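You operate a simulated robot arm through the tools that you are given. There is no shell and no other tool. Be economical: measure what you need, move in short steps, check, and stop when the job is done.

You are at the controls of a simulated two-armed robot. One attempt, no reset.

Task
Press two orange clips into the black trim plate with the clip press.
Fine: load it with the power off, make one stroke with the guard shut, then switch off and leave the guard shut; spare clips stay.

The check looks at the end state, three seconds after you hand in, the way a careful person would. Anything else that was tipped, shoved, dropped, spilled or broken makes it a failure.

Robot
Two 6-joint arms with fingered hands on one trunk, on a base that drives. Base frame: it is fixed to the floor where the robot stands at the start and does not move with it; the origin is under the middle of the robot, x ahead of it, y to its left, z up; the surface under the hand at the start is at about z = 0.86. Readings come in m, rad, newtons and seconds.
The left shoulder is at the start at [0.05, 0.17, 1.06], the right one opposite. With the tool pointing down near the work surface each hand reaches from about 0.52 to 0.78 m from the robot's upright axis, wherever it stands, measured 20 degrees to its own side. Places, roughly: clip press [0.7, 0.5, 1.1]; left clip tower of the black trim plate [0.5, 0.5, 0.9]; left press button [0.5, 0.7, 0.9]; press bed [0.5, 0.5, 0.9]; press guard [0.4, 0.6, 1]; press power switch [0.6, 0.4, 1.3]; press ram [0.7, 0.5, 1]; right clip tower of the black trim plate [0.5, 0.4, 0.9]; right press button [0.5, 0.3, 0.9]. Payload 3.5 kg a hand.
The TCP of each hand is the grasp point between the finger pads, 0.026 m short of the fingertips. In the tool frame z runs along the fingers and y along their closing line. Largest opening 0.132 m; the body of the gripper starts 0.073 m behind the TCP. The gripper is a hand of 3 fingers: y runs from the thumb to the fingers, the wrist lies at [0, 0, -0.234] in the tool frame.
Orientation is that of the tool frame in the base frame, as a unit quaternion [w, x, y, z]. With the fingers straight down and closing along the base's y, the tool's x points along the base's -x, its y along +y and its z along -z.

Tools
- The arms move only by the tool servo_tool. It takes "left_series", "right_series" or both (then of equal length, played together; a hand with none holds still); each is a list of rows, each a list of 2 entries, a list of its own where there are three numbers: the shift along the base's x, y, z in m, then the turn, a rotation vector about the base's x, y, z in rad. In form: [[[dx, dy, dz], [wx, wy, wz]], ...]. A call has 1 to 10 rows; each row shifts and turns the commanded pose from where the row before left it. Each row takes 0.2 s and may step no farther than 0.05 m and 0.15 rad from the row before; otherwise, the whole call is refused. A pose out of reach is approached as far as the arm can. The call stops where the force on the tool passes 40 N (or 10 N more than at its start, if that is more) or the arm is blocked; 0.2 s more then pass. In this call time passes only in rows, and 0.2 s behind the last. It gives the time, the measured TCP pose, the force on the tool (base axes), the opening and the grip force at its end, in the units of the frame above (readings bear some noise), with the torque about the TCP (base axes, N m) and any sound that the robot's microphone picked up.
- Cameras (640 x 400 px; columns grow to the right, rows downward): "scene" is now at [0.0385, 0.0239, 1.6574]; the picture's right is [0.29, -0.96, 0.00], its down [-0.65, -0.20, -0.73] and it looks along [0.70, 0.21, -0.68] (base axes); focal length 264 px, centre (320, 200). "left" rides on the left gripper at [-0.062, 0.003, -0.092] in its tool frame; the picture's right is [-0.05, -1.00, 0.00], its down [0.83, -0.04, -0.55] and it looks along [0.55, -0.03, 0.83] (tool axes); focal length 230 px, centre (320, 200). "right" rides on the right gripper at [0.062, 0.003, -0.092] in its tool frame; the picture's right is [-0.05, 1.00, 0.00], its down [-0.83, -0.04, -0.56] and it looks along [-0.55, -0.03, 0.83] (tool axes); focal length 230 px, centre (320, 200). There is no depth. A picture from a camera that has moved, and an enlarged one, comes with that camera's place and axes in the base frame and with its lens.
- camera(camera): a new picture of that camera. No time passes.
- move_column(by): slides the trunk up (or, below 0, down) by that many m; the arms and the scene camera ride with it, the base frame stays. It gives what a move gives, with no picture.
- drive_base(legs): drives the robot by 1 to 6 legs, each [ahead, left, turn to the left] in m, m and rad, along the robot's own axes; the way and the turn of a leg run together, so that a leg with both is an arc; at most 1.5 m and 3.142 rad a leg. The arms and the cameras ride along, it lands a little off, and it stops where it bumps. It gives what a move gives.
- move_fingers(finger1, finger2, thumb_bend, hand): sets how far each is bent, from 0 (flat) to 1 (curled in); at 0.3 the hand is open as for a grip, at 0.7 the pads meet at the TCP. One left out holds its place. A second passes; each finger stops where it meets its share of the squeeze, and holds until it gets a number again. It is the only way to open and close the hand. It gives what a move gives, with no picture; readings hold the bend of each and the force on the fingers (four entries, about 0 where the hand has none), thumb and palm.
- aim_head(pan, tilt): turns the head with the scene camera to pan (to the left, within 1.501 rad either way) and tilt (down, from -0.506 to 1.204), counted from straight ahead of the robot. It gives what a move gives.
- enlarge(camera, box): a new picture of the part [left, top, right, bottom] of that camera's present view, enlarged. No time passes.
- finish_job(): hands the job in; it is judged then, once.

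Go step by step. Nothing tells you exact positions but the pictures and the camera data: compare them with the known pose of the tool, close in by small moves and look again before you grip or let go. The budget is 120 turns and 88 pictures, counting those below and the enlarged ones. Unless the task says otherwise, let go and move clear before handing in, and close with one line.

The tools are called after "Request:" as name(argument=value, ...) on one line, values as JSON. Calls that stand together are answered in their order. servo_tool: Moves the arms, as the interface text tells. Its arguments: {"type":"object","properties":{"left_series":{"type":"array","items":{"type":"array"}},"right_series":{"type":"array","items":{"type":"array"}}},"required":[]} The other tools are called the same way: move_column (by) slides the trunk up or down; move_fingers (finger1, finger2, thumb_bend, hand) moves the fingers one by one; drive_base (legs) drives the base; aim_head (pan, tilt) turns the head that bears the scene camera; camera (camera) takes a picture; enlarge (camera, box) takes an enlarged picture of a part of a camera's view; finish_job () hands the job in.

At the start:

```text
time: 0.0
left_ee_pos: [0.511, 0.4348, 1.1501]
left_ee_rot: [0.0, 0.0, 1.0, 0.0]
left_ft_force: [0.0, -0.7, 0.6]
left_ft_torque: [-0.01, 0.01, 0.07]
left_gripper_width: 0.1319
left_gripper_force: 0.0
left_shape: jaw
left_bend: [0.3, 0.3, 0.3]
left_finger forces: [0.0, 0.0, 0.0, 0.1, 0.1, 0.1]
right_ee_pos: [0.6449, 0.026, 1.0]
right_ee_rot: [0.0, 0.001, 1.0, 0.0]
right_ft_force: [-0.2, 0.0, -0.4]
right_ft_torque: [0.02, 0.01, 0.01]
right_gripper_width: 0.1318
right_gripper_force: 0.0
right_shape: jaw
right_bend: [0.3, 0.3, 0.3]
right_finger forces: [0.0, 0.0, 0.0, 0.0, 0.0, 0.1]
trunk travel left (down, up): [-0.675, 0.035]
robot x, y, heading: [0.0032, 0.0013, -0.002]
head pan, tilt: [0.295, 0.747]
```

scene: 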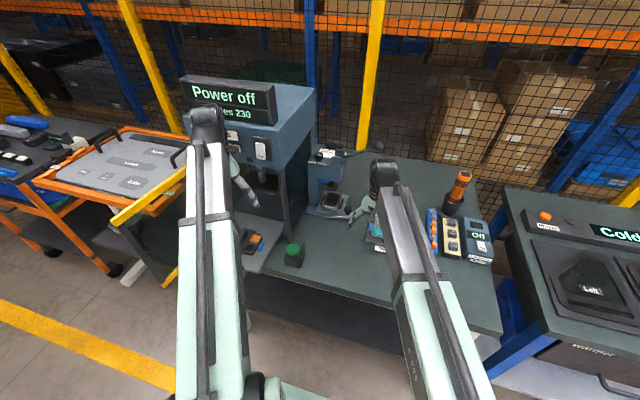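
right: 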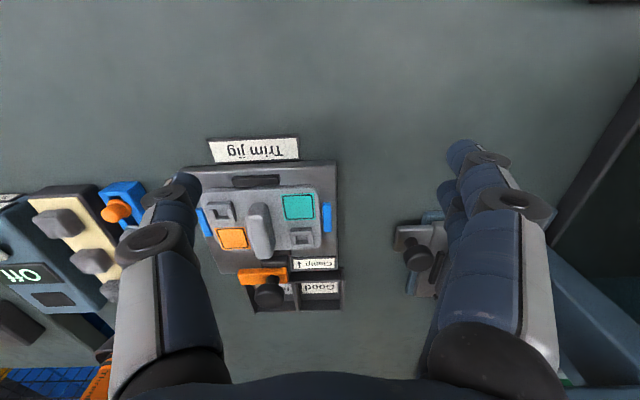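
left: 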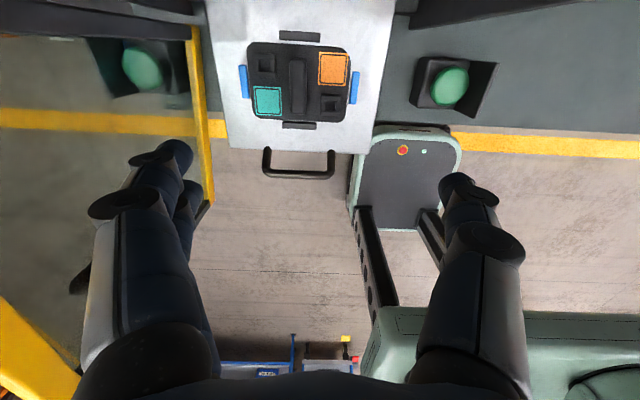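

I see the press on the left (power off, guard apparently swung open), the black trim plate on the bed, and clip storage on the bench to the right. I'll look closer at each.

Request:
enlarge(camera="scene", box=[100, 60, 340, 290])

Request:
enlarge(camera="scene", box=[300, 120, 510, 290])

Request:
enlarge(camera="left", box=[200, 0, 400, 180])

Request:
enlarge(camera="right", box=[0, 120, 350, 400])

```text
1.74 times, centred on (220, 175) of scene
camera zoom: at [0.0385, 0.0239, 1.6574], right [0.29, -0.96, 0.0], down [-0.65, -0.2, -0.73], along [0.7, 0.21, -0.68], focal length 459 px, centre (494, 244)
```

zoom: 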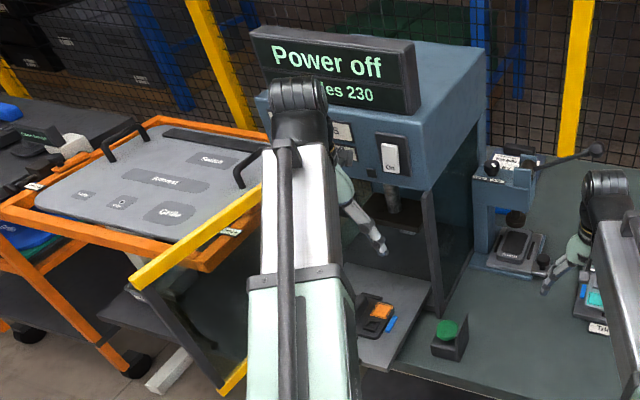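

```text
2.35 times, centred on (405, 205) of scene
camera zoom: at [0.0385, 0.0239, 1.6574], right [0.29, -0.96, 0.0], down [-0.65, -0.2, -0.73], along [0.7, 0.21, -0.68], focal length 621 px, centre (120, 188)
```

zoom: 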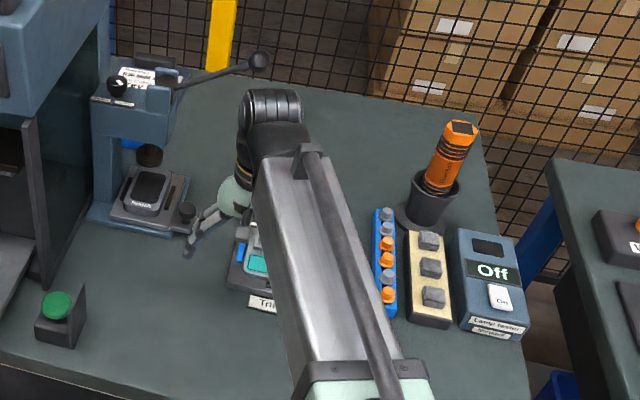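

```text
2.22 times, centred on (300, 90) of left
camera zoom: at [0.5708, 0.4376, 1.2416], right [0.05, -1.0, 0.0], down [-0.83, -0.04, 0.55], along [-0.55, -0.03, -0.83], focal length 511 px, centre (364, 444)
```

zoom: 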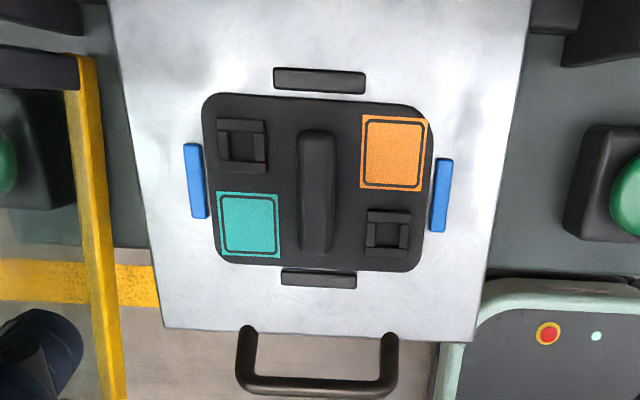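

```text
1.43 times, centred on (175, 260) of right
camera zoom: at [0.5822, 0.0312, 1.092], right [0.05, 1.0, 0.0], down [0.83, -0.04, 0.56], along [0.55, -0.03, -0.83], focal length 329 px, centre (527, 114)
```

zoom: 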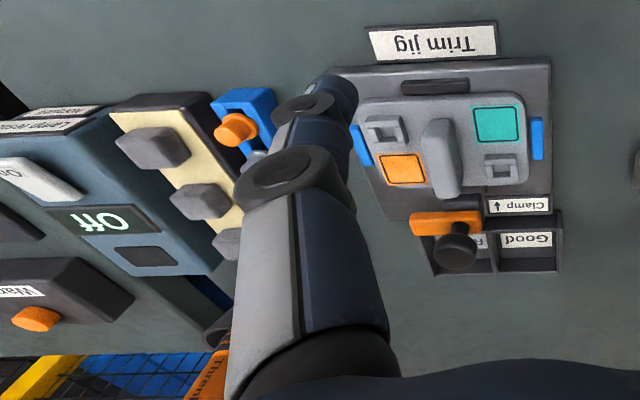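

The clip strip seems to be near x 0.68–0.89, y −0.2, right of the right hand. I'll lift the right hand and move over it to look.

Request:
servo_tool(right_series=[[[-0.02, 0, 0.05], [0, 0, 0]], [[-0.02, -0.03, 0.05], [0, 0, 0]], [[0, -0.05, 0.05], [0, 0, 0]], [[0, -0.05, 0], [0, 0, 0]], [[0, -0.05, 0], [0, 0, 0]], [[0, -0.04, 0], [0, 0, 0]]])

Request:
camera(camera="right")

Request:
camera(camera="scene")

```text
refused: row 1 steps farther than a row can; nothing moved
```

```text
80 pictures are left
camera right: at [0.5822, 0.0312, 1.092], right [0.05, 1.0, 0.0], down [0.83, -0.04, 0.56], along [0.55, -0.03, -0.83], focal length 230 px, centre (320, 200)
```

right: 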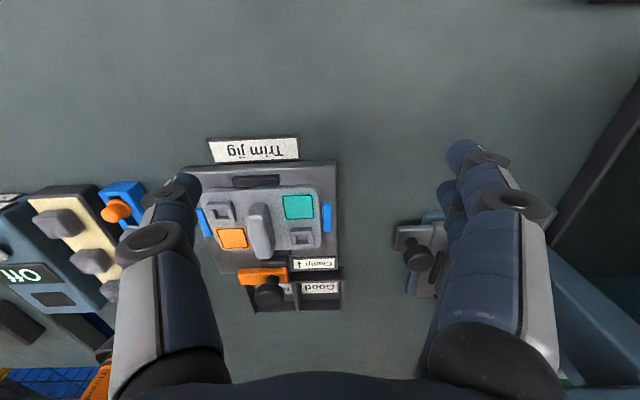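

```text
79 pictures are left
camera scene: at [0.0385, 0.0239, 1.6574], right [0.29, -0.96, 0.0], down [-0.65, -0.2, -0.73], along [0.7, 0.21, -0.68], focal length 264 px, centre (320, 200)
```

scene: 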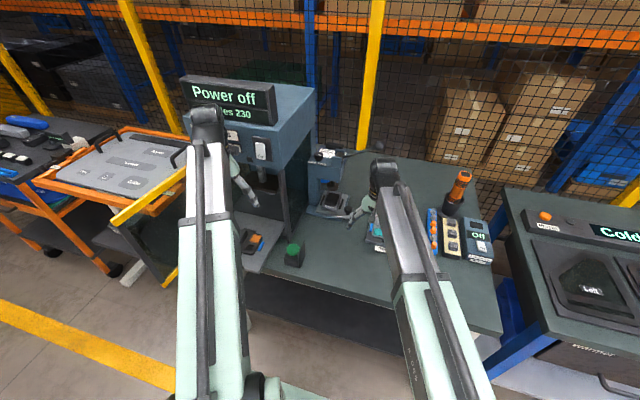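

The step norm was too large; I'll retry with smaller rows.

Request:
servo_tool(right_series=[[[0, 0, 0.05], [0, 0, 0]], [[0, 0, 0.05], [0, 0, 0]], [[-0.03, -0.03, 0.02], [0, 0, 0]], [[-0.01, -0.045, 0], [0, 0, 0]], [[0, -0.05, 0], [0, 0, 0]], [[0, -0.05, 0], [0, 0, 0]], [[0, -0.05, 0], [0, 0, 0]]])

Request:
camera(camera="right")

```text
time: 1.6
left_ee_pos: [0.5085, 0.4339, 1.1492]
left_ee_rot: [0.0, 0.001, 1.0, 0.001]
left_ft_force: [1.8, 0.4, -0.9]
left_ft_torque: [0.01, 0.0, 0.04]
left_gripper_width: 0.132
left_gripper_force: 0.1
left_shape: jaw
left_bend: [0.3, 0.3, 0.3]
left_finger forces: [0.1, 0.0, 0.1, 0.0, 0.1, 0.0]
right_ee_pos: [0.6058, -0.1973, 1.1219]
right_ee_rot: [0.0, -0.001, 1.0, 0.0]
right_ft_force: [0.7, 0.3, 0.4]
right_ft_torque: [0.03, 0.01, 0.01]
right_gripper_width: 0.1322
right_gripper_force: 0.1
right_shape: jaw
right_bend: [0.3, 0.3, 0.3]
right_finger forces: [0.0, 0.0, 0.0, 0.0, 0.0, 0.0]
trunk travel left (down, up): [-0.675, 0.035]
robot x, y, heading: [-0.0024, -0.0013, -0.001]
head pan, tilt: [0.295, 0.747]
```

```text
78 pictures are left
camera right: at [0.5433, -0.1933, 1.2135], right [0.05, 1.0, 0.0], down [0.83, -0.04, 0.56], along [0.55, -0.03, -0.83], focal length 230 px, centre (320, 200)
```

right: 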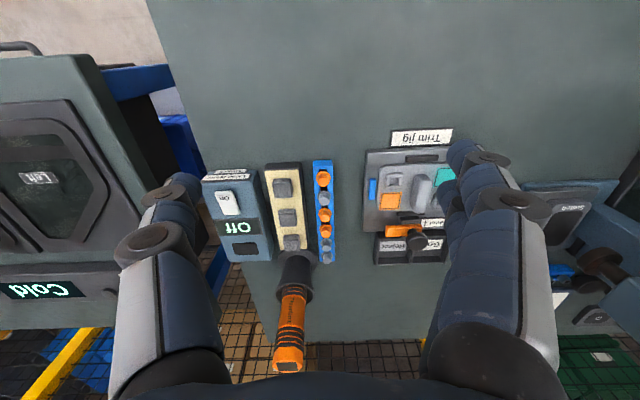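

Request:
enlarge(camera="right", box=[250, 140, 350, 280])

```text
2.86 times, centred on (300, 210) of right
camera zoom: at [0.5433, -0.1933, 1.2135], right [0.05, 1.0, 0.0], down [0.83, -0.04, 0.56], along [0.55, -0.03, -0.83], focal length 657 px, centre (377, 171)
```

zoom: 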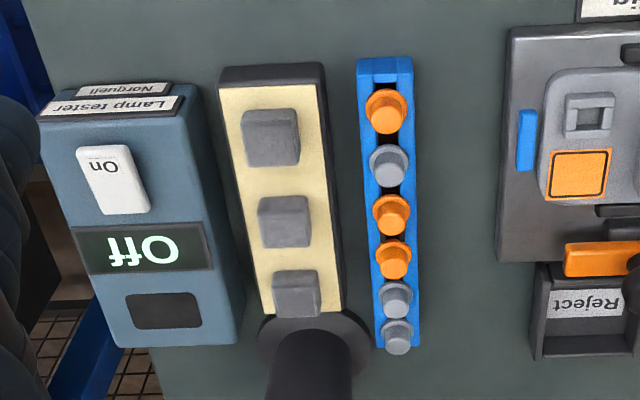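

Rack: orange clips at positions 1, 3, 4 from the robot side (x≈0.70, 0.764, 0.798, y≈−0.197). I'll turn the head to see the right hand's fingers and rack from the side.

Request:
aim_head(pan=-0.15, tilt=0.75)

Request:
camera(camera="scene")

```text
time: 2.5
left_ee_pos: [0.51, 0.4349, 1.1498]
left_ee_rot: [0.0, 0.0, 1.0, 0.0]
left_ft_force: [0.2, -0.2, 0.1]
left_ft_torque: [0.01, -0.03, -0.01]
left_gripper_width: 0.1321
left_gripper_force: 0.1
left_shape: jaw
left_bend: [0.3, 0.3, 0.3]
left_finger forces: [0.0, 0.0, 0.0, 0.1, 0.0, 0.1]
right_ee_pos: [0.6065, -0.1959, 1.1216]
right_ee_rot: [0.0, -0.001, 1.0, 0.0]
right_ft_force: [-0.6, -0.2, 0.4]
right_ft_torque: [-0.01, -0.02, 0.0]
right_gripper_width: 0.1322
right_gripper_force: 0.0
right_shape: jaw
right_bend: [0.3, 0.3, 0.3]
right_finger forces: [0.1, 0.0, 0.0, 0.1, 0.0, 0.1]
trunk travel left (down, up): [-0.675, 0.035]
robot x, y, heading: [-0.0038, 0.0022, -0.0]
head pan, tilt: [-0.15, 0.75]
```

```text
76 pictures are left
camera scene: at [0.0411, -0.0125, 1.6571], right [-0.15, -0.99, 0.0], down [-0.67, 0.1, -0.73], along [0.72, -0.11, -0.68], focal length 264 px, centre (320, 200)
```

scene: 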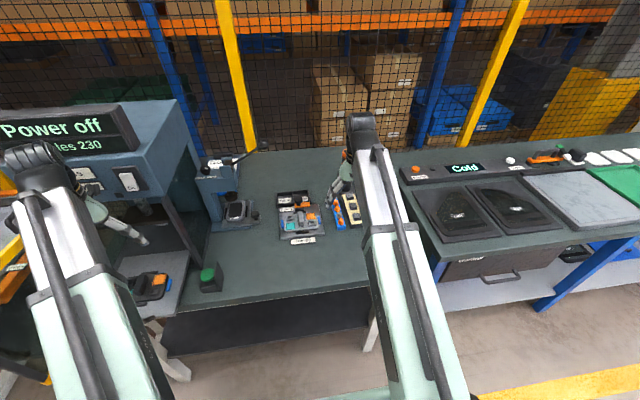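

Request:
enlarge(camera="scene", box=[0, 90, 220, 320])

Request:
enlarge(camera="scene", box=[270, 140, 390, 250])

```text
1.74 times, centred on (110, 205) of scene
camera zoom: at [0.0411, -0.0125, 1.6571], right [-0.15, -0.99, 0.0], down [-0.67, 0.1, -0.73], along [0.72, -0.11, -0.68], focal length 459 px, centre (685, 191)
```

zoom: 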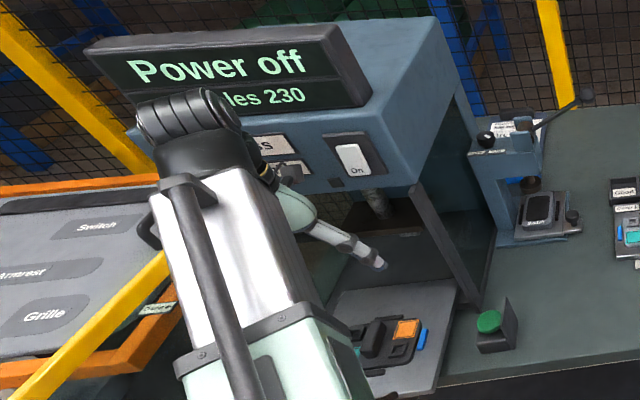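

```text
3.64 times, centred on (330, 195) of scene
camera zoom: at [0.0411, -0.0125, 1.6571], right [-0.15, -0.99, 0.0], down [-0.67, 0.1, -0.73], along [0.72, -0.11, -0.68], focal length 959 px, centre (284, 218)
```

zoom: 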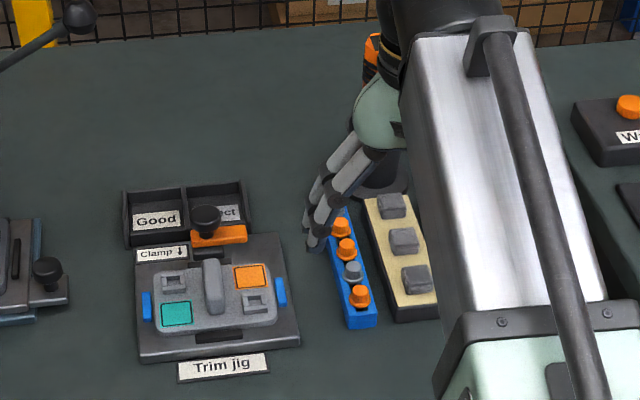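

The hand has two fingers side by side opposite a thumb. I'll lower the right hand short of the rack for a close, flatter view of the clips.

Request:
servo_tool(right_series=[[[-0.01, 0, -0.045], [0, 0, 0]], [[0, 0, -0.05], [0, 0, 0]], [[0, 0, -0.05], [0, 0, 0]], [[0, 0, -0.03], [0, 0, 0]]])

Request:
move_fingers(hand="right", finger1=0.6, finger2=0.6, thumb_bend=0.6)

Request:
camera(camera="right")

Request:
enlarge(camera="scene", box=[270, 140, 390, 250])

```text
time: 3.5
left_ee_pos: [0.5094, 0.4349, 1.1503]
left_ee_rot: [0.0, -0.001, 1.0, 0.0]
left_ft_force: [0.0, -0.2, 0.3]
left_ft_torque: [0.02, 0.0, -0.04]
left_gripper_width: 0.1319
left_gripper_force: 0.0
left_shape: jaw
left_bend: [0.3, 0.3, 0.3]
left_finger forces: [0.0, 0.0, 0.0, 0.0, 0.1, 0.1]
right_ee_pos: [0.5939, -0.1938, 0.9468]
right_ee_rot: [0.0, 0.0, 1.0, 0.0]
right_ft_force: [-0.1, 0.5, 0.5]
right_ft_torque: [-0.01, -0.03, -0.01]
right_gripper_width: 0.1318
right_gripper_force: 0.1
right_shape: jaw
right_bend: [0.3, 0.3, 0.3]
right_finger forces: [0.0, 0.1, 0.0, 0.0, 0.1, 0.1]
trunk travel left (down, up): [-0.675, 0.035]
robot x, y, heading: [0.0001, 0.0001, 0.002]
head pan, tilt: [-0.15, 0.75]
```

```text
time: 4.5
left_ee_pos: [0.5088, 0.4351, 1.1507]
left_ee_rot: [0.0, 0.0, 1.0, 0.0]
left_ft_force: [0.1, -0.4, -0.1]
left_ft_torque: [0.04, 0.0, 0.01]
left_gripper_width: 0.1318
left_gripper_force: 0.0
left_shape: jaw
left_bend: [0.3, 0.3, 0.3]
left_finger forces: [0.0, 0.0, 0.0, 0.0, 0.1, 0.1]
right_ee_pos: [0.5945, -0.1946, 0.9478]
right_ee_rot: [-0.001, -0.001, 1.0, -0.001]
right_ft_force: [0.0, 0.8, 0.9]
right_ft_torque: [0.01, 0.01, 0.02]
right_gripper_width: 0.0358
right_gripper_force: 0.0
right_shape: fingers
right_bend: [0.6, 0.6, 0.6]
right_finger forces: [0.0, 0.0, 0.1, 0.1, 0.0, 0.0]
trunk travel left (down, up): [-0.675, 0.035]
robot x, y, heading: [-0.0006, -0.0007, -0.001]
head pan, tilt: [-0.15, 0.75]
```

```text
73 pictures are left
camera right: at [0.5327, -0.1907, 1.039], right [0.05, 1.0, 0.0], down [0.83, -0.04, 0.56], along [0.55, -0.03, -0.83], focal length 230 px, centre (320, 200)
```

right: 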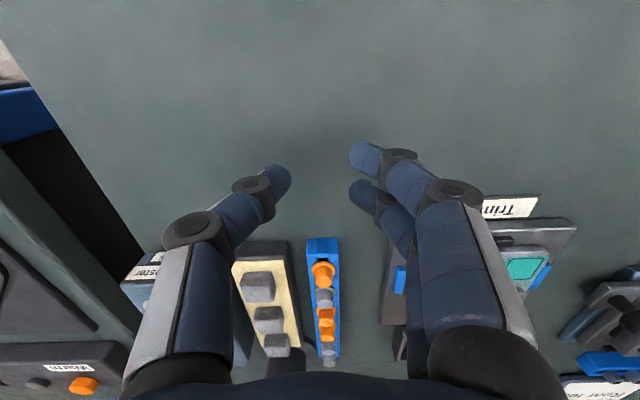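

```text
3.64 times, centred on (330, 195) of scene
camera zoom: at [0.041, -0.0127, 1.6571], right [-0.15, -0.99, 0.0], down [-0.67, 0.1, -0.73], along [0.72, -0.11, -0.68], focal length 959 px, centre (284, 218)
```

zoom: 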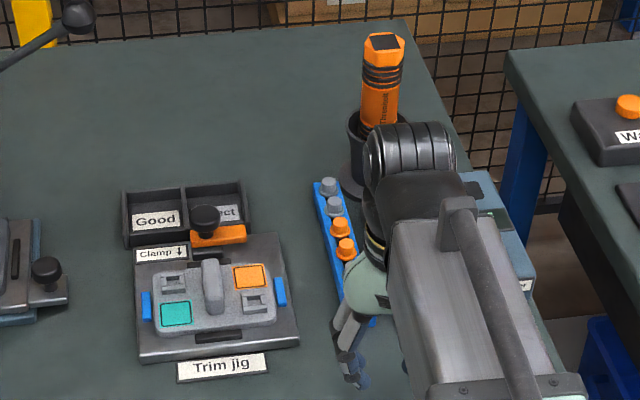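

Request:
enlarge(camera="right", box=[270, 210, 390, 380])

```text
2.35 times, centred on (330, 295) of right
camera zoom: at [0.5327, -0.1907, 1.039], right [0.05, 1.0, 0.0], down [0.83, -0.04, 0.56], along [0.55, -0.03, -0.83], focal length 541 px, centre (296, -24)
```

zoom: 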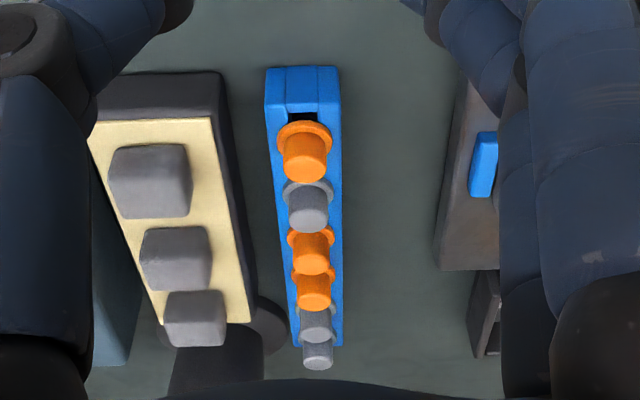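

Triangulating: clip 1's stub top is at about (0.715, −0.197, 0.906), its flange at z≈0.885. I'll go above it and check before descending.

Request:
servo_tool(right_series=[[[0, 0, 0.04], [0, 0, 0]], [[0.04, 0, 0], [0, 0, 0]], [[0.04, -0.001, 0], [0, 0, 0]], [[0.04, -0.001, 0], [0, 0, 0]], [[0, 0, -0.03], [0, 0, 0]]])

Request:
camera(camera="right")

Request:
enlarge(camera="scene", box=[300, 150, 380, 250])

```text
time: 5.7
left_ee_pos: [0.5081, 0.4352, 1.151]
left_ee_rot: [0.0, -0.001, 1.0, 0.0]
left_ft_force: [-1.2, -0.1, 0.5]
left_ft_torque: [-0.01, 0.0, -0.01]
left_gripper_width: 0.1319
left_gripper_force: 0.2
left_shape: jaw
left_bend: [0.3, 0.3, 0.3]
left_finger forces: [0.1, 0.1, 0.0, 0.0, 0.1, 0.1]
right_ee_pos: [0.7148, -0.201, 0.9569]
right_ee_rot: [0.0, -0.001, 1.0, 0.0]
right_ft_force: [-1.0, -0.3, 0.7]
right_ft_torque: [0.03, 0.02, 0.02]
right_gripper_width: 0.0355
right_gripper_force: 0.1
right_shape: fingers
right_bend: [0.6, 0.6, 0.6]
right_finger forces: [0.0, 0.0, 0.0, 0.1, 0.0, 0.0]
trunk travel left (down, up): [-0.675, 0.035]
robot x, y, heading: [0.0021, 0.0034, 0.001]
head pan, tilt: [-0.15, 0.75]
```

```text
70 pictures are left
camera right: at [0.6525, -0.198, 1.0491], right [0.05, 1.0, 0.0], down [0.83, -0.04, 0.56], along [0.55, -0.03, -0.83], focal length 230 px, centre (320, 200)
```

right: 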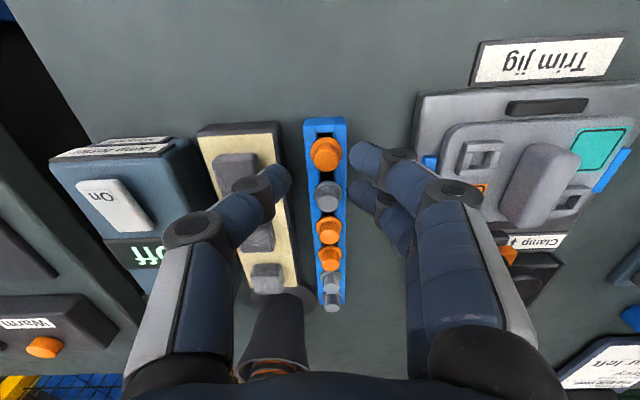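

```text
4.00 times, centred on (340, 200) of scene
camera zoom: at [0.0409, -0.0128, 1.6572], right [-0.15, -0.99, 0.0], down [-0.67, 0.1, -0.73], along [0.72, -0.11, -0.68], focal length 1055 px, centre (240, 200)
```

zoom: 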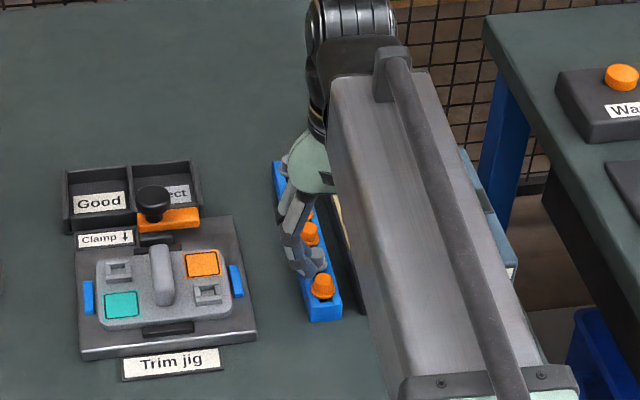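

Clip 1 lines up in x and sits about 4 mm to +y. I'll correct and descend so the fingertips straddle the stub above the flange.

Request:
servo_tool(right_series=[[[-0.001, 0.004, -0.01], [0, 0, 0]], [[0, 0, -0.015], [0, 0, 0]], [[0, 0, -0.014], [0, 0, 0]]])

Request:
camera(camera="right")

```text
time: 6.5
left_ee_pos: [0.5108, 0.4345, 1.1503]
left_ee_rot: [0.0, 0.0, 1.0, 0.0]
left_ft_force: [0.9, 0.3, 0.6]
left_ft_torque: [0.02, 0.0, -0.02]
left_gripper_width: 0.1319
left_gripper_force: 0.0
left_shape: jaw
left_bend: [0.3, 0.3, 0.3]
left_finger forces: [0.0, 0.1, 0.1, 0.1, 0.0, 0.0]
right_ee_pos: [0.7141, -0.194, 0.9164]
right_ee_rot: [0.0, 0.001, 1.0, -0.001]
right_ft_force: [0.2, 0.1, -0.3]
right_ft_torque: [0.04, -0.03, -0.03]
right_gripper_width: 0.0354
right_gripper_force: 0.0
right_shape: fingers
right_bend: [0.6, 0.6, 0.6]
right_finger forces: [0.0, 0.0, 0.1, 0.0, 0.0, 0.0]
trunk travel left (down, up): [-0.675, 0.035]
robot x, y, heading: [0.0028, 0.0024, -0.0]
head pan, tilt: [-0.15, 0.75]
```

```text
68 pictures are left
camera right: at [0.6523, -0.191, 1.0093], right [0.05, 1.0, 0.0], down [0.83, -0.04, 0.56], along [0.55, -0.03, -0.83], focal length 230 px, centre (320, 200)
```

right: 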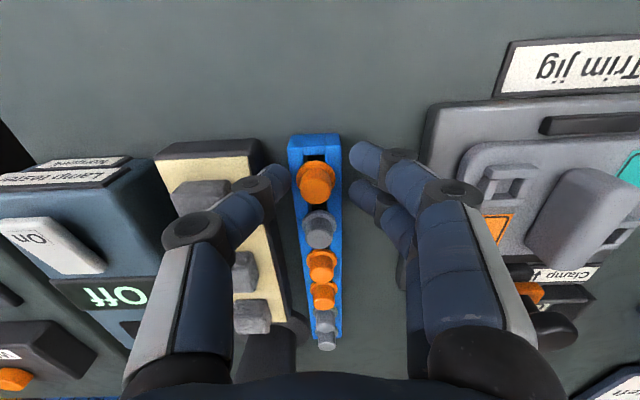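

Well aligned (clip at 317,182 versus expected 320,182). Nudge 1 mm and close the fingers on the stub.

Request:
servo_tool(right_series=[[[0, -0.0012, 0], [0, 0, 0]]])

Request:
move_fingers(hand="right", finger1=0.7, finger2=0.7, thumb_bend=0.7)

Request:
enlarge(camera="right", box=[220, 100, 420, 260])

```text
time: 6.9
left_ee_pos: [0.5083, 0.4349, 1.1504]
left_ee_rot: [0.0, 0.0, 1.0, 0.0]
left_ft_force: [-0.8, -0.2, 0.4]
left_ft_torque: [-0.01, 0.0, 0.02]
left_gripper_width: 0.1321
left_gripper_force: 0.1
left_shape: jaw
left_bend: [0.3, 0.3, 0.3]
left_finger forces: [0.0, 0.0, 0.0, 0.1, 0.0, 0.0]
right_ee_pos: [0.7134, -0.1949, 0.9162]
right_ee_rot: [0.001, 0.001, 1.0, 0.0]
right_ft_force: [0.0, 0.4, 0.5]
right_ft_torque: [0.05, 0.01, 0.01]
right_gripper_width: 0.0355
right_gripper_force: 0.0
right_shape: fingers
right_bend: [0.6, 0.6, 0.6]
right_finger forces: [0.0, 0.1, 0.0, 0.1, 0.1, 0.0]
trunk travel left (down, up): [-0.675, 0.035]
robot x, y, heading: [-0.0034, 0.0026, -0.002]
head pan, tilt: [-0.15, 0.75]
```

```text
time: 7.9
left_ee_pos: [0.5105, 0.4337, 1.1505]
left_ee_rot: [0.0, 0.0, 1.0, 0.0]
left_ft_force: [0.8, 0.2, 0.9]
left_ft_torque: [0.0, 0.02, -0.02]
left_gripper_width: 0.1316
left_gripper_force: 0.1
left_shape: jaw
left_bend: [0.3, 0.3, 0.3]
left_finger forces: [0.0, 0.0, 0.1, 0.1, 0.0, 0.0]
right_ee_pos: [0.7138, -0.1972, 0.9173]
right_ee_rot: [0.0, 0.001, 1.0, 0.0]
right_ft_force: [0.1, 0.5, 0.0]
right_ft_torque: [-0.02, 0.0, 0.0]
right_gripper_width: 0.0099
right_gripper_force: 3.7
right_shape: fingers
right_bend: [0.7, 0.66, 0.68]
right_finger forces: [0.0, 3.5, 0.0, 0.1, 4.0, 0.0]
trunk travel left (down, up): [-0.675, 0.035]
robot x, y, heading: [-0.0009, 0.0045, 0.003]
head pan, tilt: [-0.15, 0.75]
```

```text
2.50 times, centred on (320, 180) of right
camera zoom: at [0.6519, -0.1925, 1.0085], right [0.05, 1.0, 0.0], down [0.83, -0.04, 0.56], along [0.55, -0.03, -0.83], focal length 575 px, centre (320, 250)
```

zoom: 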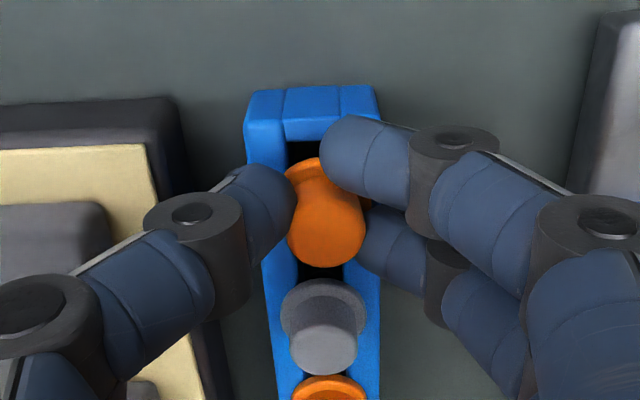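

Only one finger and the thumb touch; the stub is a few mm to +x of the finger pair. I'll reopen, shift +5 mm in x, and close again.

Request:
move_fingers(hand="right", finger1=0.6, finger2=0.6, thumb_bend=0.6)

Request:
servo_tool(right_series=[[[0.005, 0.0, 0], [0, 0, 0]]])

Request:
move_fingers(hand="right", finger1=0.7, finger2=0.7, thumb_bend=0.7)

Request:
enlarge(camera="right", box=[220, 100, 420, 260])

```text
time: 8.9
left_ee_pos: [0.5091, 0.4358, 1.1487]
left_ee_rot: [-0.001, -0.001, 1.0, 0.001]
left_ft_force: [-0.6, 0.4, -0.1]
left_ft_torque: [-0.01, 0.01, -0.01]
left_gripper_width: 0.132
left_gripper_force: 0.0
left_shape: jaw
left_bend: [0.3, 0.3, 0.3]
left_finger forces: [0.1, 0.0, 0.0, 0.0, 0.1, 0.0]
right_ee_pos: [0.7141, -0.1967, 0.9169]
right_ee_rot: [-0.001, 0.0, 1.0, 0.0]
right_ft_force: [-0.6, 0.5, -0.1]
right_ft_torque: [0.0, 0.03, 0.01]
right_gripper_width: 0.0347
right_gripper_force: 0.0
right_shape: fingers
right_bend: [0.6, 0.6, 0.6]
right_finger forces: [0.1, 0.0, 0.0, 0.1, 0.0, 0.0]
trunk travel left (down, up): [-0.675, 0.035]
robot x, y, heading: [0.0023, 0.0005, -0.001]
head pan, tilt: [-0.15, 0.75]
```

```text
time: 9.3
left_ee_pos: [0.5101, 0.4349, 1.1498]
left_ee_rot: [0.0, 0.0, 1.0, 0.0]
left_ft_force: [-0.6, -0.1, -0.2]
left_ft_torque: [0.03, 0.03, 0.0]
left_gripper_width: 0.1318
left_gripper_force: 0.1
left_shape: jaw
left_bend: [0.3, 0.3, 0.3]
left_finger forces: [0.0, 0.1, 0.0, 0.0, 0.0, 0.0]
right_ee_pos: [0.719, -0.1974, 0.9175]
right_ee_rot: [0.0, 0.0, 1.0, 0.0]
right_ft_force: [-0.2, -0.2, 0.3]
right_ft_torque: [0.0, 0.01, 0.01]
right_gripper_width: 0.0342
right_gripper_force: 0.1
right_shape: fingers
right_bend: [0.6, 0.6, 0.6]
right_finger forces: [0.0, 0.0, 0.1, 0.0, 0.0, 0.1]
trunk travel left (down, up): [-0.675, 0.035]
robot x, y, heading: [0.0029, 0.0015, 0.002]
head pan, tilt: [-0.15, 0.75]
```

```text
time: 10.3
left_ee_pos: [0.5095, 0.4348, 1.1502]
left_ee_rot: [0.0, 0.0, 1.0, 0.001]
left_ft_force: [0.3, 0.0, -0.6]
left_ft_torque: [0.0, 0.01, 0.02]
left_gripper_width: 0.1318
left_gripper_force: 0.0
left_shape: jaw
left_bend: [0.3, 0.3, 0.3]
left_finger forces: [0.1, 0.0, 0.1, 0.0, 0.0, 0.0]
right_ee_pos: [0.7193, -0.1963, 0.9168]
right_ee_rot: [0.0, 0.0, 1.0, -0.001]
right_ft_force: [0.5, -2.1, -0.7]
right_ft_torque: [-0.04, -0.02, -0.01]
right_gripper_width: 0.0121
right_gripper_force: 4.5
right_shape: fingers
right_bend: [0.69, 0.67, 0.68]
right_finger forces: [0.8, 2.7, 0.1, 0.0, 4.9, 0.0]
trunk travel left (down, up): [-0.675, 0.035]
robot x, y, heading: [-0.0004, 0.0017, 0.001]
head pan, tilt: [-0.15, 0.75]
```

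```text
2.50 times, centred on (320, 180) of right
camera zoom: at [0.6565, -0.1929, 1.0086], right [0.05, 1.0, 0.0], down [0.83, -0.04, 0.56], along [0.55, -0.03, -0.83], focal length 575 px, centre (320, 250)
```

zoom: 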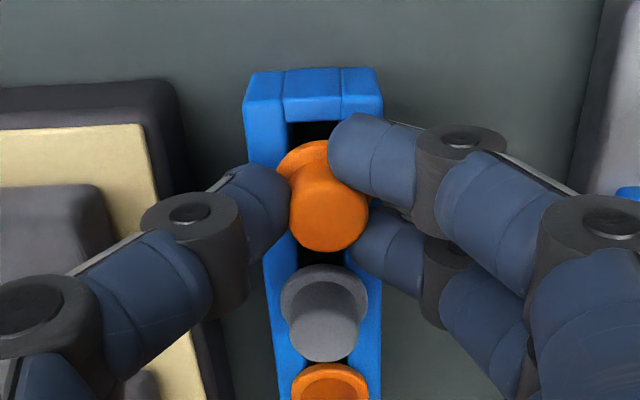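

Both fingers and thumb hold it now. Lift gently straight up.

Request:
servo_tool(right_series=[[[0, 0, 0.01], [0, 0, 0]], [[0, 0, 0.015], [0, 0, 0]], [[0, 0, 0.02], [0, 0, 0]], [[0, 0, 0.02], [0, 0, 0]]])

Request:
enlarge(camera="right", box=[220, 100, 420, 260])

```text
time: 11.3
left_ee_pos: [0.5078, 0.4354, 1.1496]
left_ee_rot: [0.0, 0.0, 1.0, 0.0]
left_ft_force: [-0.4, -0.4, 0.1]
left_ft_torque: [0.0, 0.0, 0.01]
left_gripper_width: 0.1319
left_gripper_force: 0.1
left_shape: jaw
left_bend: [0.3, 0.3, 0.3]
left_finger forces: [0.0, 0.0, 0.0, 0.0, 0.0, 0.0]
right_ee_pos: [0.7164, -0.1974, 0.9828]
right_ee_rot: [0.0, 0.0, 1.0, 0.0]
right_ft_force: [0.4, -0.2, 0.5]
right_ft_torque: [0.0, 0.0, -0.01]
right_gripper_width: 0.0121
right_gripper_force: 4.1
right_shape: fingers
right_bend: [0.69, 0.67, 0.68]
right_finger forces: [1.2, 3.2, 0.0, 0.0, 4.0, 0.0]
trunk travel left (down, up): [-0.675, 0.035]
robot x, y, heading: [-0.0016, 0.0014, -0.006]
head pan, tilt: [-0.15, 0.75]
```

```text
2.50 times, centred on (320, 180) of right
camera zoom: at [0.6546, -0.193, 1.0745], right [0.05, 1.0, 0.0], down [0.83, -0.04, 0.55], along [0.55, -0.03, -0.83], focal length 575 px, centre (320, 250)
```

zoom: 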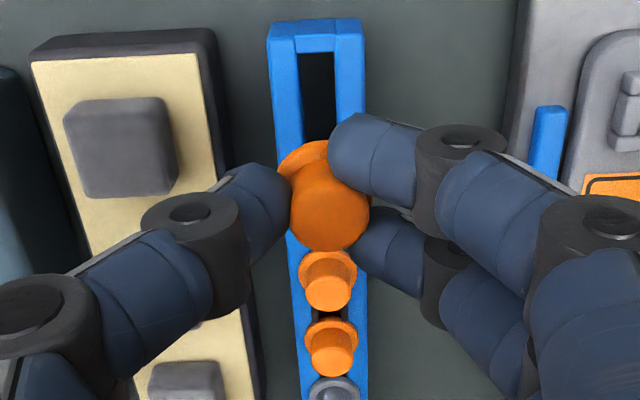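

Clip 1 is in hand. Before driving I'll look at the press and guard area with the head turned left.

Request:
aim_head(pan=0.75, tilt=0.7)

Request:
camera(camera="scene")

Request:
camera(camera="left")

```text
time: 12.5
left_ee_pos: [0.5093, 0.4345, 1.1502]
left_ee_rot: [0.0, 0.0, 1.0, 0.0]
left_ft_force: [-0.7, 0.3, -0.2]
left_ft_torque: [0.01, 0.0, -0.02]
left_gripper_width: 0.1318
left_gripper_force: 0.1
left_shape: jaw
left_bend: [0.3, 0.3, 0.3]
left_finger forces: [0.0, 0.1, 0.1, 0.0, 0.0, 0.0]
right_ee_pos: [0.7174, -0.1967, 0.9822]
right_ee_rot: [0.0, -0.001, 1.0, 0.0]
right_ft_force: [0.4, 0.3, 0.1]
right_ft_torque: [-0.01, -0.04, 0.02]
right_gripper_width: 0.0118
right_gripper_force: 3.9
right_shape: fingers
right_bend: [0.69, 0.67, 0.68]
right_finger forces: [1.1, 3.0, 0.0, 0.1, 3.9, 0.0]
trunk travel left (down, up): [-0.675, 0.035]
robot x, y, heading: [-0.0015, 0.0002, -0.001]
head pan, tilt: [0.75, 0.7]
```

```text
64 pictures are left
camera scene: at [0.0213, 0.0576, 1.6614], right [0.68, -0.73, 0.0], down [-0.47, -0.44, -0.76], along [0.56, 0.52, -0.64], focal length 264 px, centre (320, 200)
```

scene: 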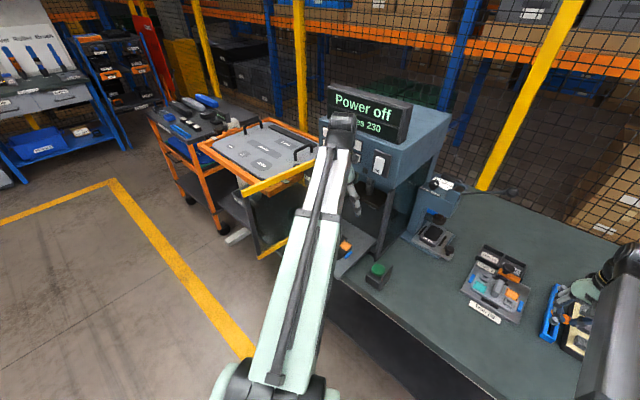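

```text
63 pictures are left
camera left: at [0.5708, 0.4376, 1.2416], right [0.05, -1.0, 0.0], down [-0.83, -0.04, 0.55], along [-0.55, -0.03, -0.83], focal length 230 px, centre (320, 200)
```

left: 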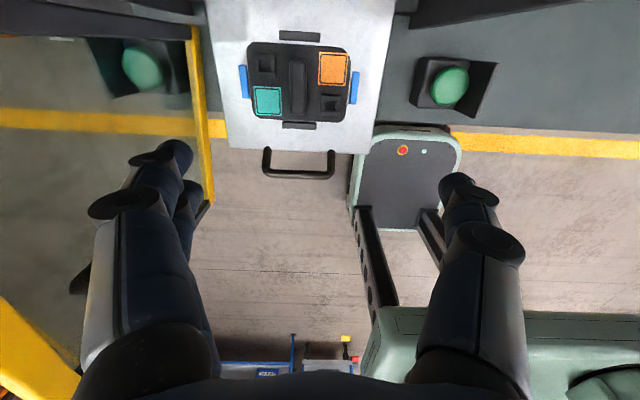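

Request:
enlarge(camera="scene", box=[200, 80, 460, 290])

```text
1.90 times, centred on (330, 185) of scene
camera zoom: at [0.0213, 0.0576, 1.6614], right [0.68, -0.73, 0.0], down [-0.47, -0.44, -0.76], along [0.56, 0.52, -0.64], focal length 503 px, centre (301, 229)
```

zoom: 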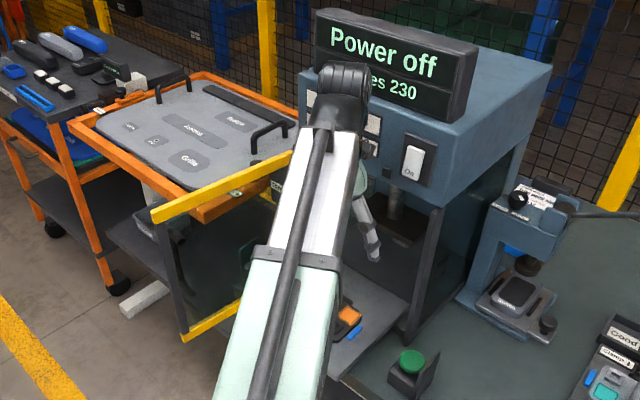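

The guard is hinged left and swung toward the robot (free edge ≈ (0.31, 0.62)); towers are at ≈ (0.55, 0.50) and (0.51, 0.42). I'll retract the right hand, raise the left, then back off, slide left and come forward.

Request:
servo_tool(left_series=[[[0, 0, 0.04], [0, 0, 0]], [[0, 0, 0.04], [0, 0, 0]], [[0, 0, 0.04], [0, 0, 0]], [[0, 0, 0.03], [0, 0, 0]], [[0, 0, 0], [0, 0, 0]], [[0, 0, 0], [0, 0, 0]]], right_series=[[[0, 0, 0.04], [0, 0, 0]], [[-0.03, 0, 0.035], [0, 0, 0]], [[-0.05, 0, 0], [0, 0, 0]], [[-0.05, 0, 0], [0, 0, 0]], [[-0.05, 0, 0], [0, 0, 0]], [[-0.04, 0, 0], [0, 0, 0]]])

Request:
drive_base(legs=[[-0.35, 0, 0], [0, 0.6, 0]])

Request:
camera(camera="scene")

Request:
camera(camera="right")

```text
time: 13.9
left_ee_pos: [0.5399, 0.4522, 1.2329]
left_ee_rot: [0.008, 0.0, 1.0, 0.004]
left_ft_force: [0.6, -0.2, -0.1]
left_ft_torque: [0.02, -0.03, 0.0]
left_gripper_width: 0.1319
left_gripper_force: 0.1
left_shape: jaw
left_bend: [0.3, 0.3, 0.3]
left_finger forces: [0.0, 0.0, 0.0, 0.0, 0.0, 0.1]
left hand out of reach, approached as far as the arm can: row 2, 3, 4
right_ee_pos: [0.4954, -0.2011, 1.0572]
right_ee_rot: [0.001, 0.0, 1.0, 0.0]
right_ft_force: [0.0, -0.7, -1.0]
right_ft_torque: [0.01, 0.0, -0.01]
right_gripper_width: 0.0119
right_gripper_force: 4.0
right_shape: fingers
right_bend: [0.69, 0.67, 0.68]
right_finger forces: [1.2, 3.2, 0.0, 0.0, 3.9, 0.0]
trunk travel left (down, up): [-0.675, 0.035]
robot x, y, heading: [-0.0002, 0.0014, 0.006]
head pan, tilt: [0.75, 0.7]
```

```text
time: 19.1
left_ee_pos: [0.1771, 1.0534, 1.2325]
left_ee_rot: [0.008, -0.008, 1.0, 0.004]
left_ft_force: [0.4, 0.5, -0.7]
left_ft_torque: [-0.02, -0.02, 0.01]
left_gripper_width: 0.1321
left_gripper_force: 0.1
left_shape: jaw
left_bend: [0.3, 0.3, 0.3]
left_finger forces: [0.0, 0.1, 0.1, 0.1, 0.0, 0.0]
right_ee_pos: [0.1446, 0.4018, 1.0556]
right_ee_rot: [-0.001, -0.008, 1.0, 0.0]
right_ft_force: [-0.4, -0.4, -0.2]
right_ft_torque: [-0.01, -0.03, 0.02]
right_gripper_width: 0.0117
right_gripper_force: 3.9
right_shape: fingers
right_bend: [0.69, 0.67, 0.68]
right_finger forces: [1.3, 3.2, 0.0, 0.0, 4.0, 0.0]
trunk travel left (down, up): [-0.675, 0.035]
robot x, y, heading: [-0.3505, 0.5963, 0.013]
head pan, tilt: [0.75, 0.7]
```

```text
61 pictures are left
camera scene: at [-0.3353, 0.6513, 1.6613], right [0.69, -0.72, 0.0], down [-0.46, -0.45, -0.76], along [0.55, 0.53, -0.64], focal length 264 px, centre (320, 200)
```

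scene: 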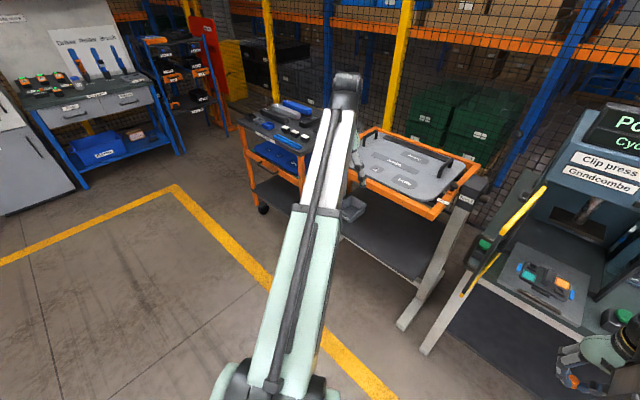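

```text
60 pictures are left
camera right: at [0.0825, 0.4031, 1.1483], right [0.04, 1.0, 0.0], down [0.83, -0.03, 0.56], along [0.55, -0.02, -0.83], focal length 230 px, centre (320, 200)
```

right: 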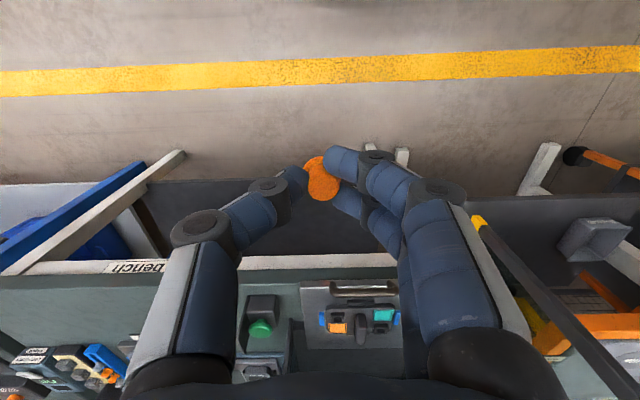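

Good; now turn the head ahead to view the press and guard clearly.

Request:
aim_head(pan=0.0, tilt=0.6)

Request:
camera(camera="scene")

Request:
enlarge(camera="scene", box=[220, 60, 450, 260])

```text
time: 20.2
left_ee_pos: [0.1782, 1.0517, 1.2329]
left_ee_rot: [0.009, -0.008, 1.0, 0.004]
left_ft_force: [-0.1, -0.5, -0.5]
left_ft_torque: [0.02, 0.0, 0.01]
left_gripper_width: 0.1319
left_gripper_force: 0.1
left_shape: jaw
left_bend: [0.3, 0.3, 0.3]
left_finger forces: [0.1, 0.0, 0.0, 0.1, 0.0, 0.0]
right_ee_pos: [0.1435, 0.4005, 1.0556]
right_ee_rot: [0.0, -0.008, 1.0, 0.0]
right_ft_force: [-0.1, 0.2, -0.7]
right_ft_torque: [0.0, 0.0, 0.05]
right_gripper_width: 0.0118
right_gripper_force: 4.6
right_shape: fingers
right_bend: [0.69, 0.67, 0.68]
right_finger forces: [1.2, 3.2, 0.1, 0.0, 3.9, 0.1]
trunk travel left (down, up): [-0.675, 0.035]
robot x, y, heading: [-0.3575, 0.5952, 0.016]
head pan, tilt: [0.0, 0.6]
```

```text
59 pictures are left
camera scene: at [-0.3081, 0.5929, 1.67], right [0.02, -1.0, 0.0], down [-0.56, -0.01, -0.82], along [0.82, 0.01, -0.57], focal length 264 px, centre (320, 200)
```

scene: 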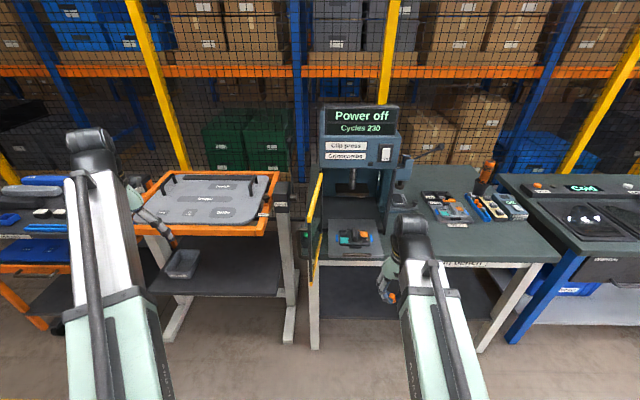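

```text
2.00 times, centred on (335, 160) of scene
camera zoom: at [-0.3081, 0.5929, 1.67], right [0.02, -1.0, 0.0], down [-0.56, -0.01, -0.82], along [0.82, 0.01, -0.57], focal length 528 px, centre (290, 280)
```

zoom: 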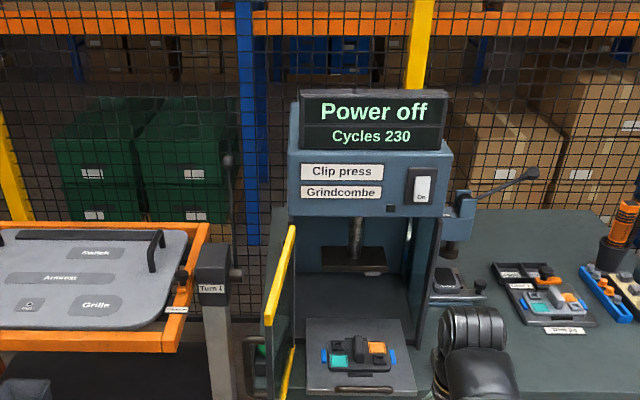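

Clear view. I'll stop a bit short (robot x≈−0.15, y≈0.53) so the left hand stays clear of the cart; the right arm can reach the towers from there.

Request:
drive_base(legs=[[0, -0.065, -0.013], [0.2, 0, 0]])

Request:
servo_tool(right_series=[[[0.04, 0.02, 0], [0, 0, 0]], [[0.04, 0.02, 0], [0, 0, 0]], [[0.04, 0.02, 0], [0, 0, 0]]])

Request:
camera(camera="right")

Request:
enlarge(camera="scene", box=[220, 60, 450, 260])

```text
time: 22.4
left_ee_pos: [0.3795, 0.9785, 1.2324]
left_ee_rot: [0.006, 0.0, 1.0, 0.005]
left_ft_force: [0.3, 0.1, -0.3]
left_ft_torque: [0.01, 0.03, 0.06]
left_gripper_width: 0.1319
left_gripper_force: 0.1
left_shape: jaw
left_bend: [0.3, 0.3, 0.3]
left_finger forces: [0.1, 0.1, 0.1, 0.0, 0.0, 0.0]
right_ee_pos: [0.337, 0.3256, 1.0554]
right_ee_rot: [-0.001, -0.001, 1.0, 0.0]
right_ft_force: [-0.1, -0.6, -0.1]
right_ft_torque: [0.0, 0.02, 0.02]
right_gripper_width: 0.012
right_gripper_force: 4.4
right_shape: fingers
right_bend: [0.69, 0.67, 0.68]
right_finger forces: [1.2, 3.3, 0.0, 0.0, 3.9, 0.0]
trunk travel left (down, up): [-0.675, 0.035]
robot x, y, heading: [-0.1608, 0.5298, 0.001]
head pan, tilt: [0.0, 0.6]
```

```text
time: 23.2
left_ee_pos: [0.3804, 0.9793, 1.2305]
left_ee_rot: [0.007, 0.001, 1.0, 0.004]
left_ft_force: [0.8, -0.8, -0.3]
left_ft_torque: [-0.01, 0.01, 0.05]
left_gripper_width: 0.1319
left_gripper_force: 0.1
left_shape: jaw
left_bend: [0.3, 0.3, 0.3]
left_finger forces: [0.0, 0.0, 0.0, 0.0, 0.1, 0.1]
right_ee_pos: [0.4543, 0.386, 1.0567]
right_ee_rot: [0.0, 0.0, 1.0, 0.0]
right_ft_force: [0.5, -0.6, 0.7]
right_ft_torque: [0.02, -0.01, 0.02]
right_gripper_width: 0.0121
right_gripper_force: 4.3
right_shape: fingers
right_bend: [0.69, 0.67, 0.68]
right_finger forces: [1.2, 3.3, 0.0, 0.0, 4.0, 0.1]
trunk travel left (down, up): [-0.675, 0.035]
robot x, y, heading: [-0.1615, 0.526, -0.005]
head pan, tilt: [0.0, 0.6]
```

```text
57 pictures are left
camera right: at [0.3925, 0.3904, 1.1491], right [0.05, 1.0, 0.0], down [0.83, -0.04, 0.55], along [0.55, -0.03, -0.83], focal length 230 px, centre (320, 200)
```

right: 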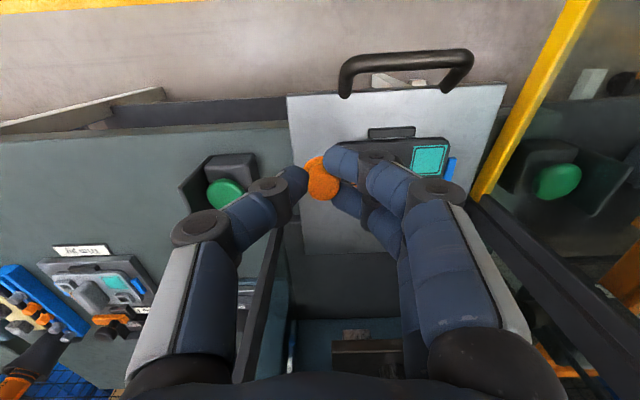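

```text
2.00 times, centred on (335, 160) of scene
camera zoom: at [-0.1136, 0.527, 1.6699], right [0.0, -1.0, 0.0], down [-0.57, 0.0, -0.82], along [0.82, 0.0, -0.57], focal length 528 px, centre (290, 280)
```

zoom: 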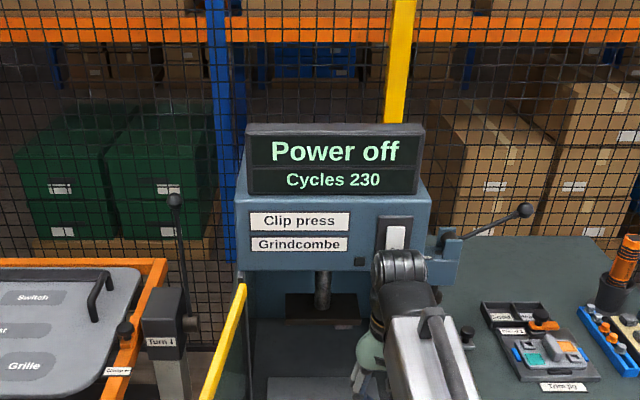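

I need precise tower positions; tilt the head down and zoom on the plate.

Request:
aim_head(pan=-0.05, tilt=0.85)

Request:
camera(camera="scene")

Request:
enlarge(camera="scene", box=[270, 140, 420, 240])

```text
time: 24.0
left_ee_pos: [0.379, 0.9791, 1.2319]
left_ee_rot: [0.008, 0.0, 1.0, 0.004]
left_ft_force: [0.1, -0.3, -0.4]
left_ft_torque: [-0.01, 0.02, 0.01]
left_gripper_width: 0.1317
left_gripper_force: 0.0
left_shape: jaw
left_bend: [0.3, 0.3, 0.3]
left_finger forces: [0.0, 0.0, 0.0, 0.0, 0.1, 0.1]
right_ee_pos: [0.4532, 0.3875, 1.0572]
right_ee_rot: [0.001, 0.001, 1.0, 0.0]
right_ft_force: [-0.4, 0.2, 0.4]
right_ft_torque: [0.0, 0.0, 0.01]
right_gripper_width: 0.0119
right_gripper_force: 4.5
right_shape: fingers
right_bend: [0.69, 0.67, 0.68]
right_finger forces: [1.2, 3.2, 0.0, 0.0, 3.8, 0.1]
trunk travel left (down, up): [-0.675, 0.035]
robot x, y, heading: [-0.1625, 0.5254, -0.003]
head pan, tilt: [-0.051, 0.85]
```

```text
55 pictures are left
camera scene: at [-0.1246, 0.5227, 1.6491], right [-0.05, -1.0, 0.0], down [-0.75, 0.04, -0.66], along [0.66, -0.03, -0.75], focal length 264 px, centre (320, 200)
```

scene: 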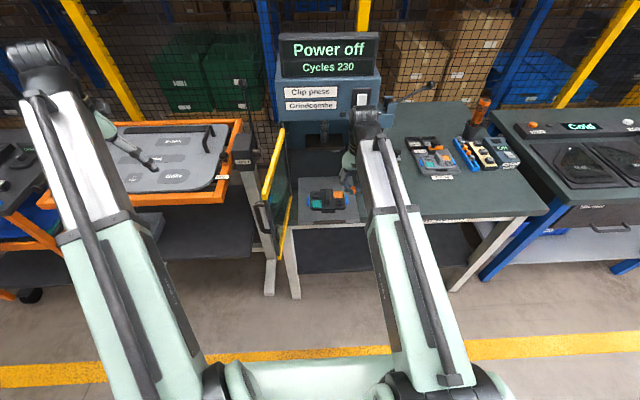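

```text
4.00 times, centred on (345, 190) of scene
camera zoom: at [-0.1246, 0.5227, 1.6491], right [-0.05, -1.0, 0.0], down [-0.75, 0.04, -0.66], along [0.66, -0.03, -0.75], focal length 1055 px, centre (220, 240)
```

zoom: 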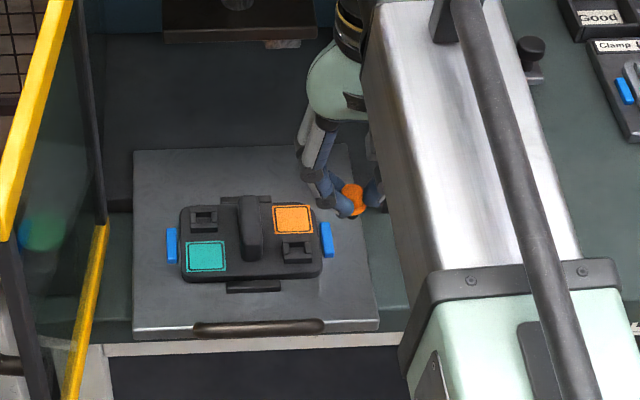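

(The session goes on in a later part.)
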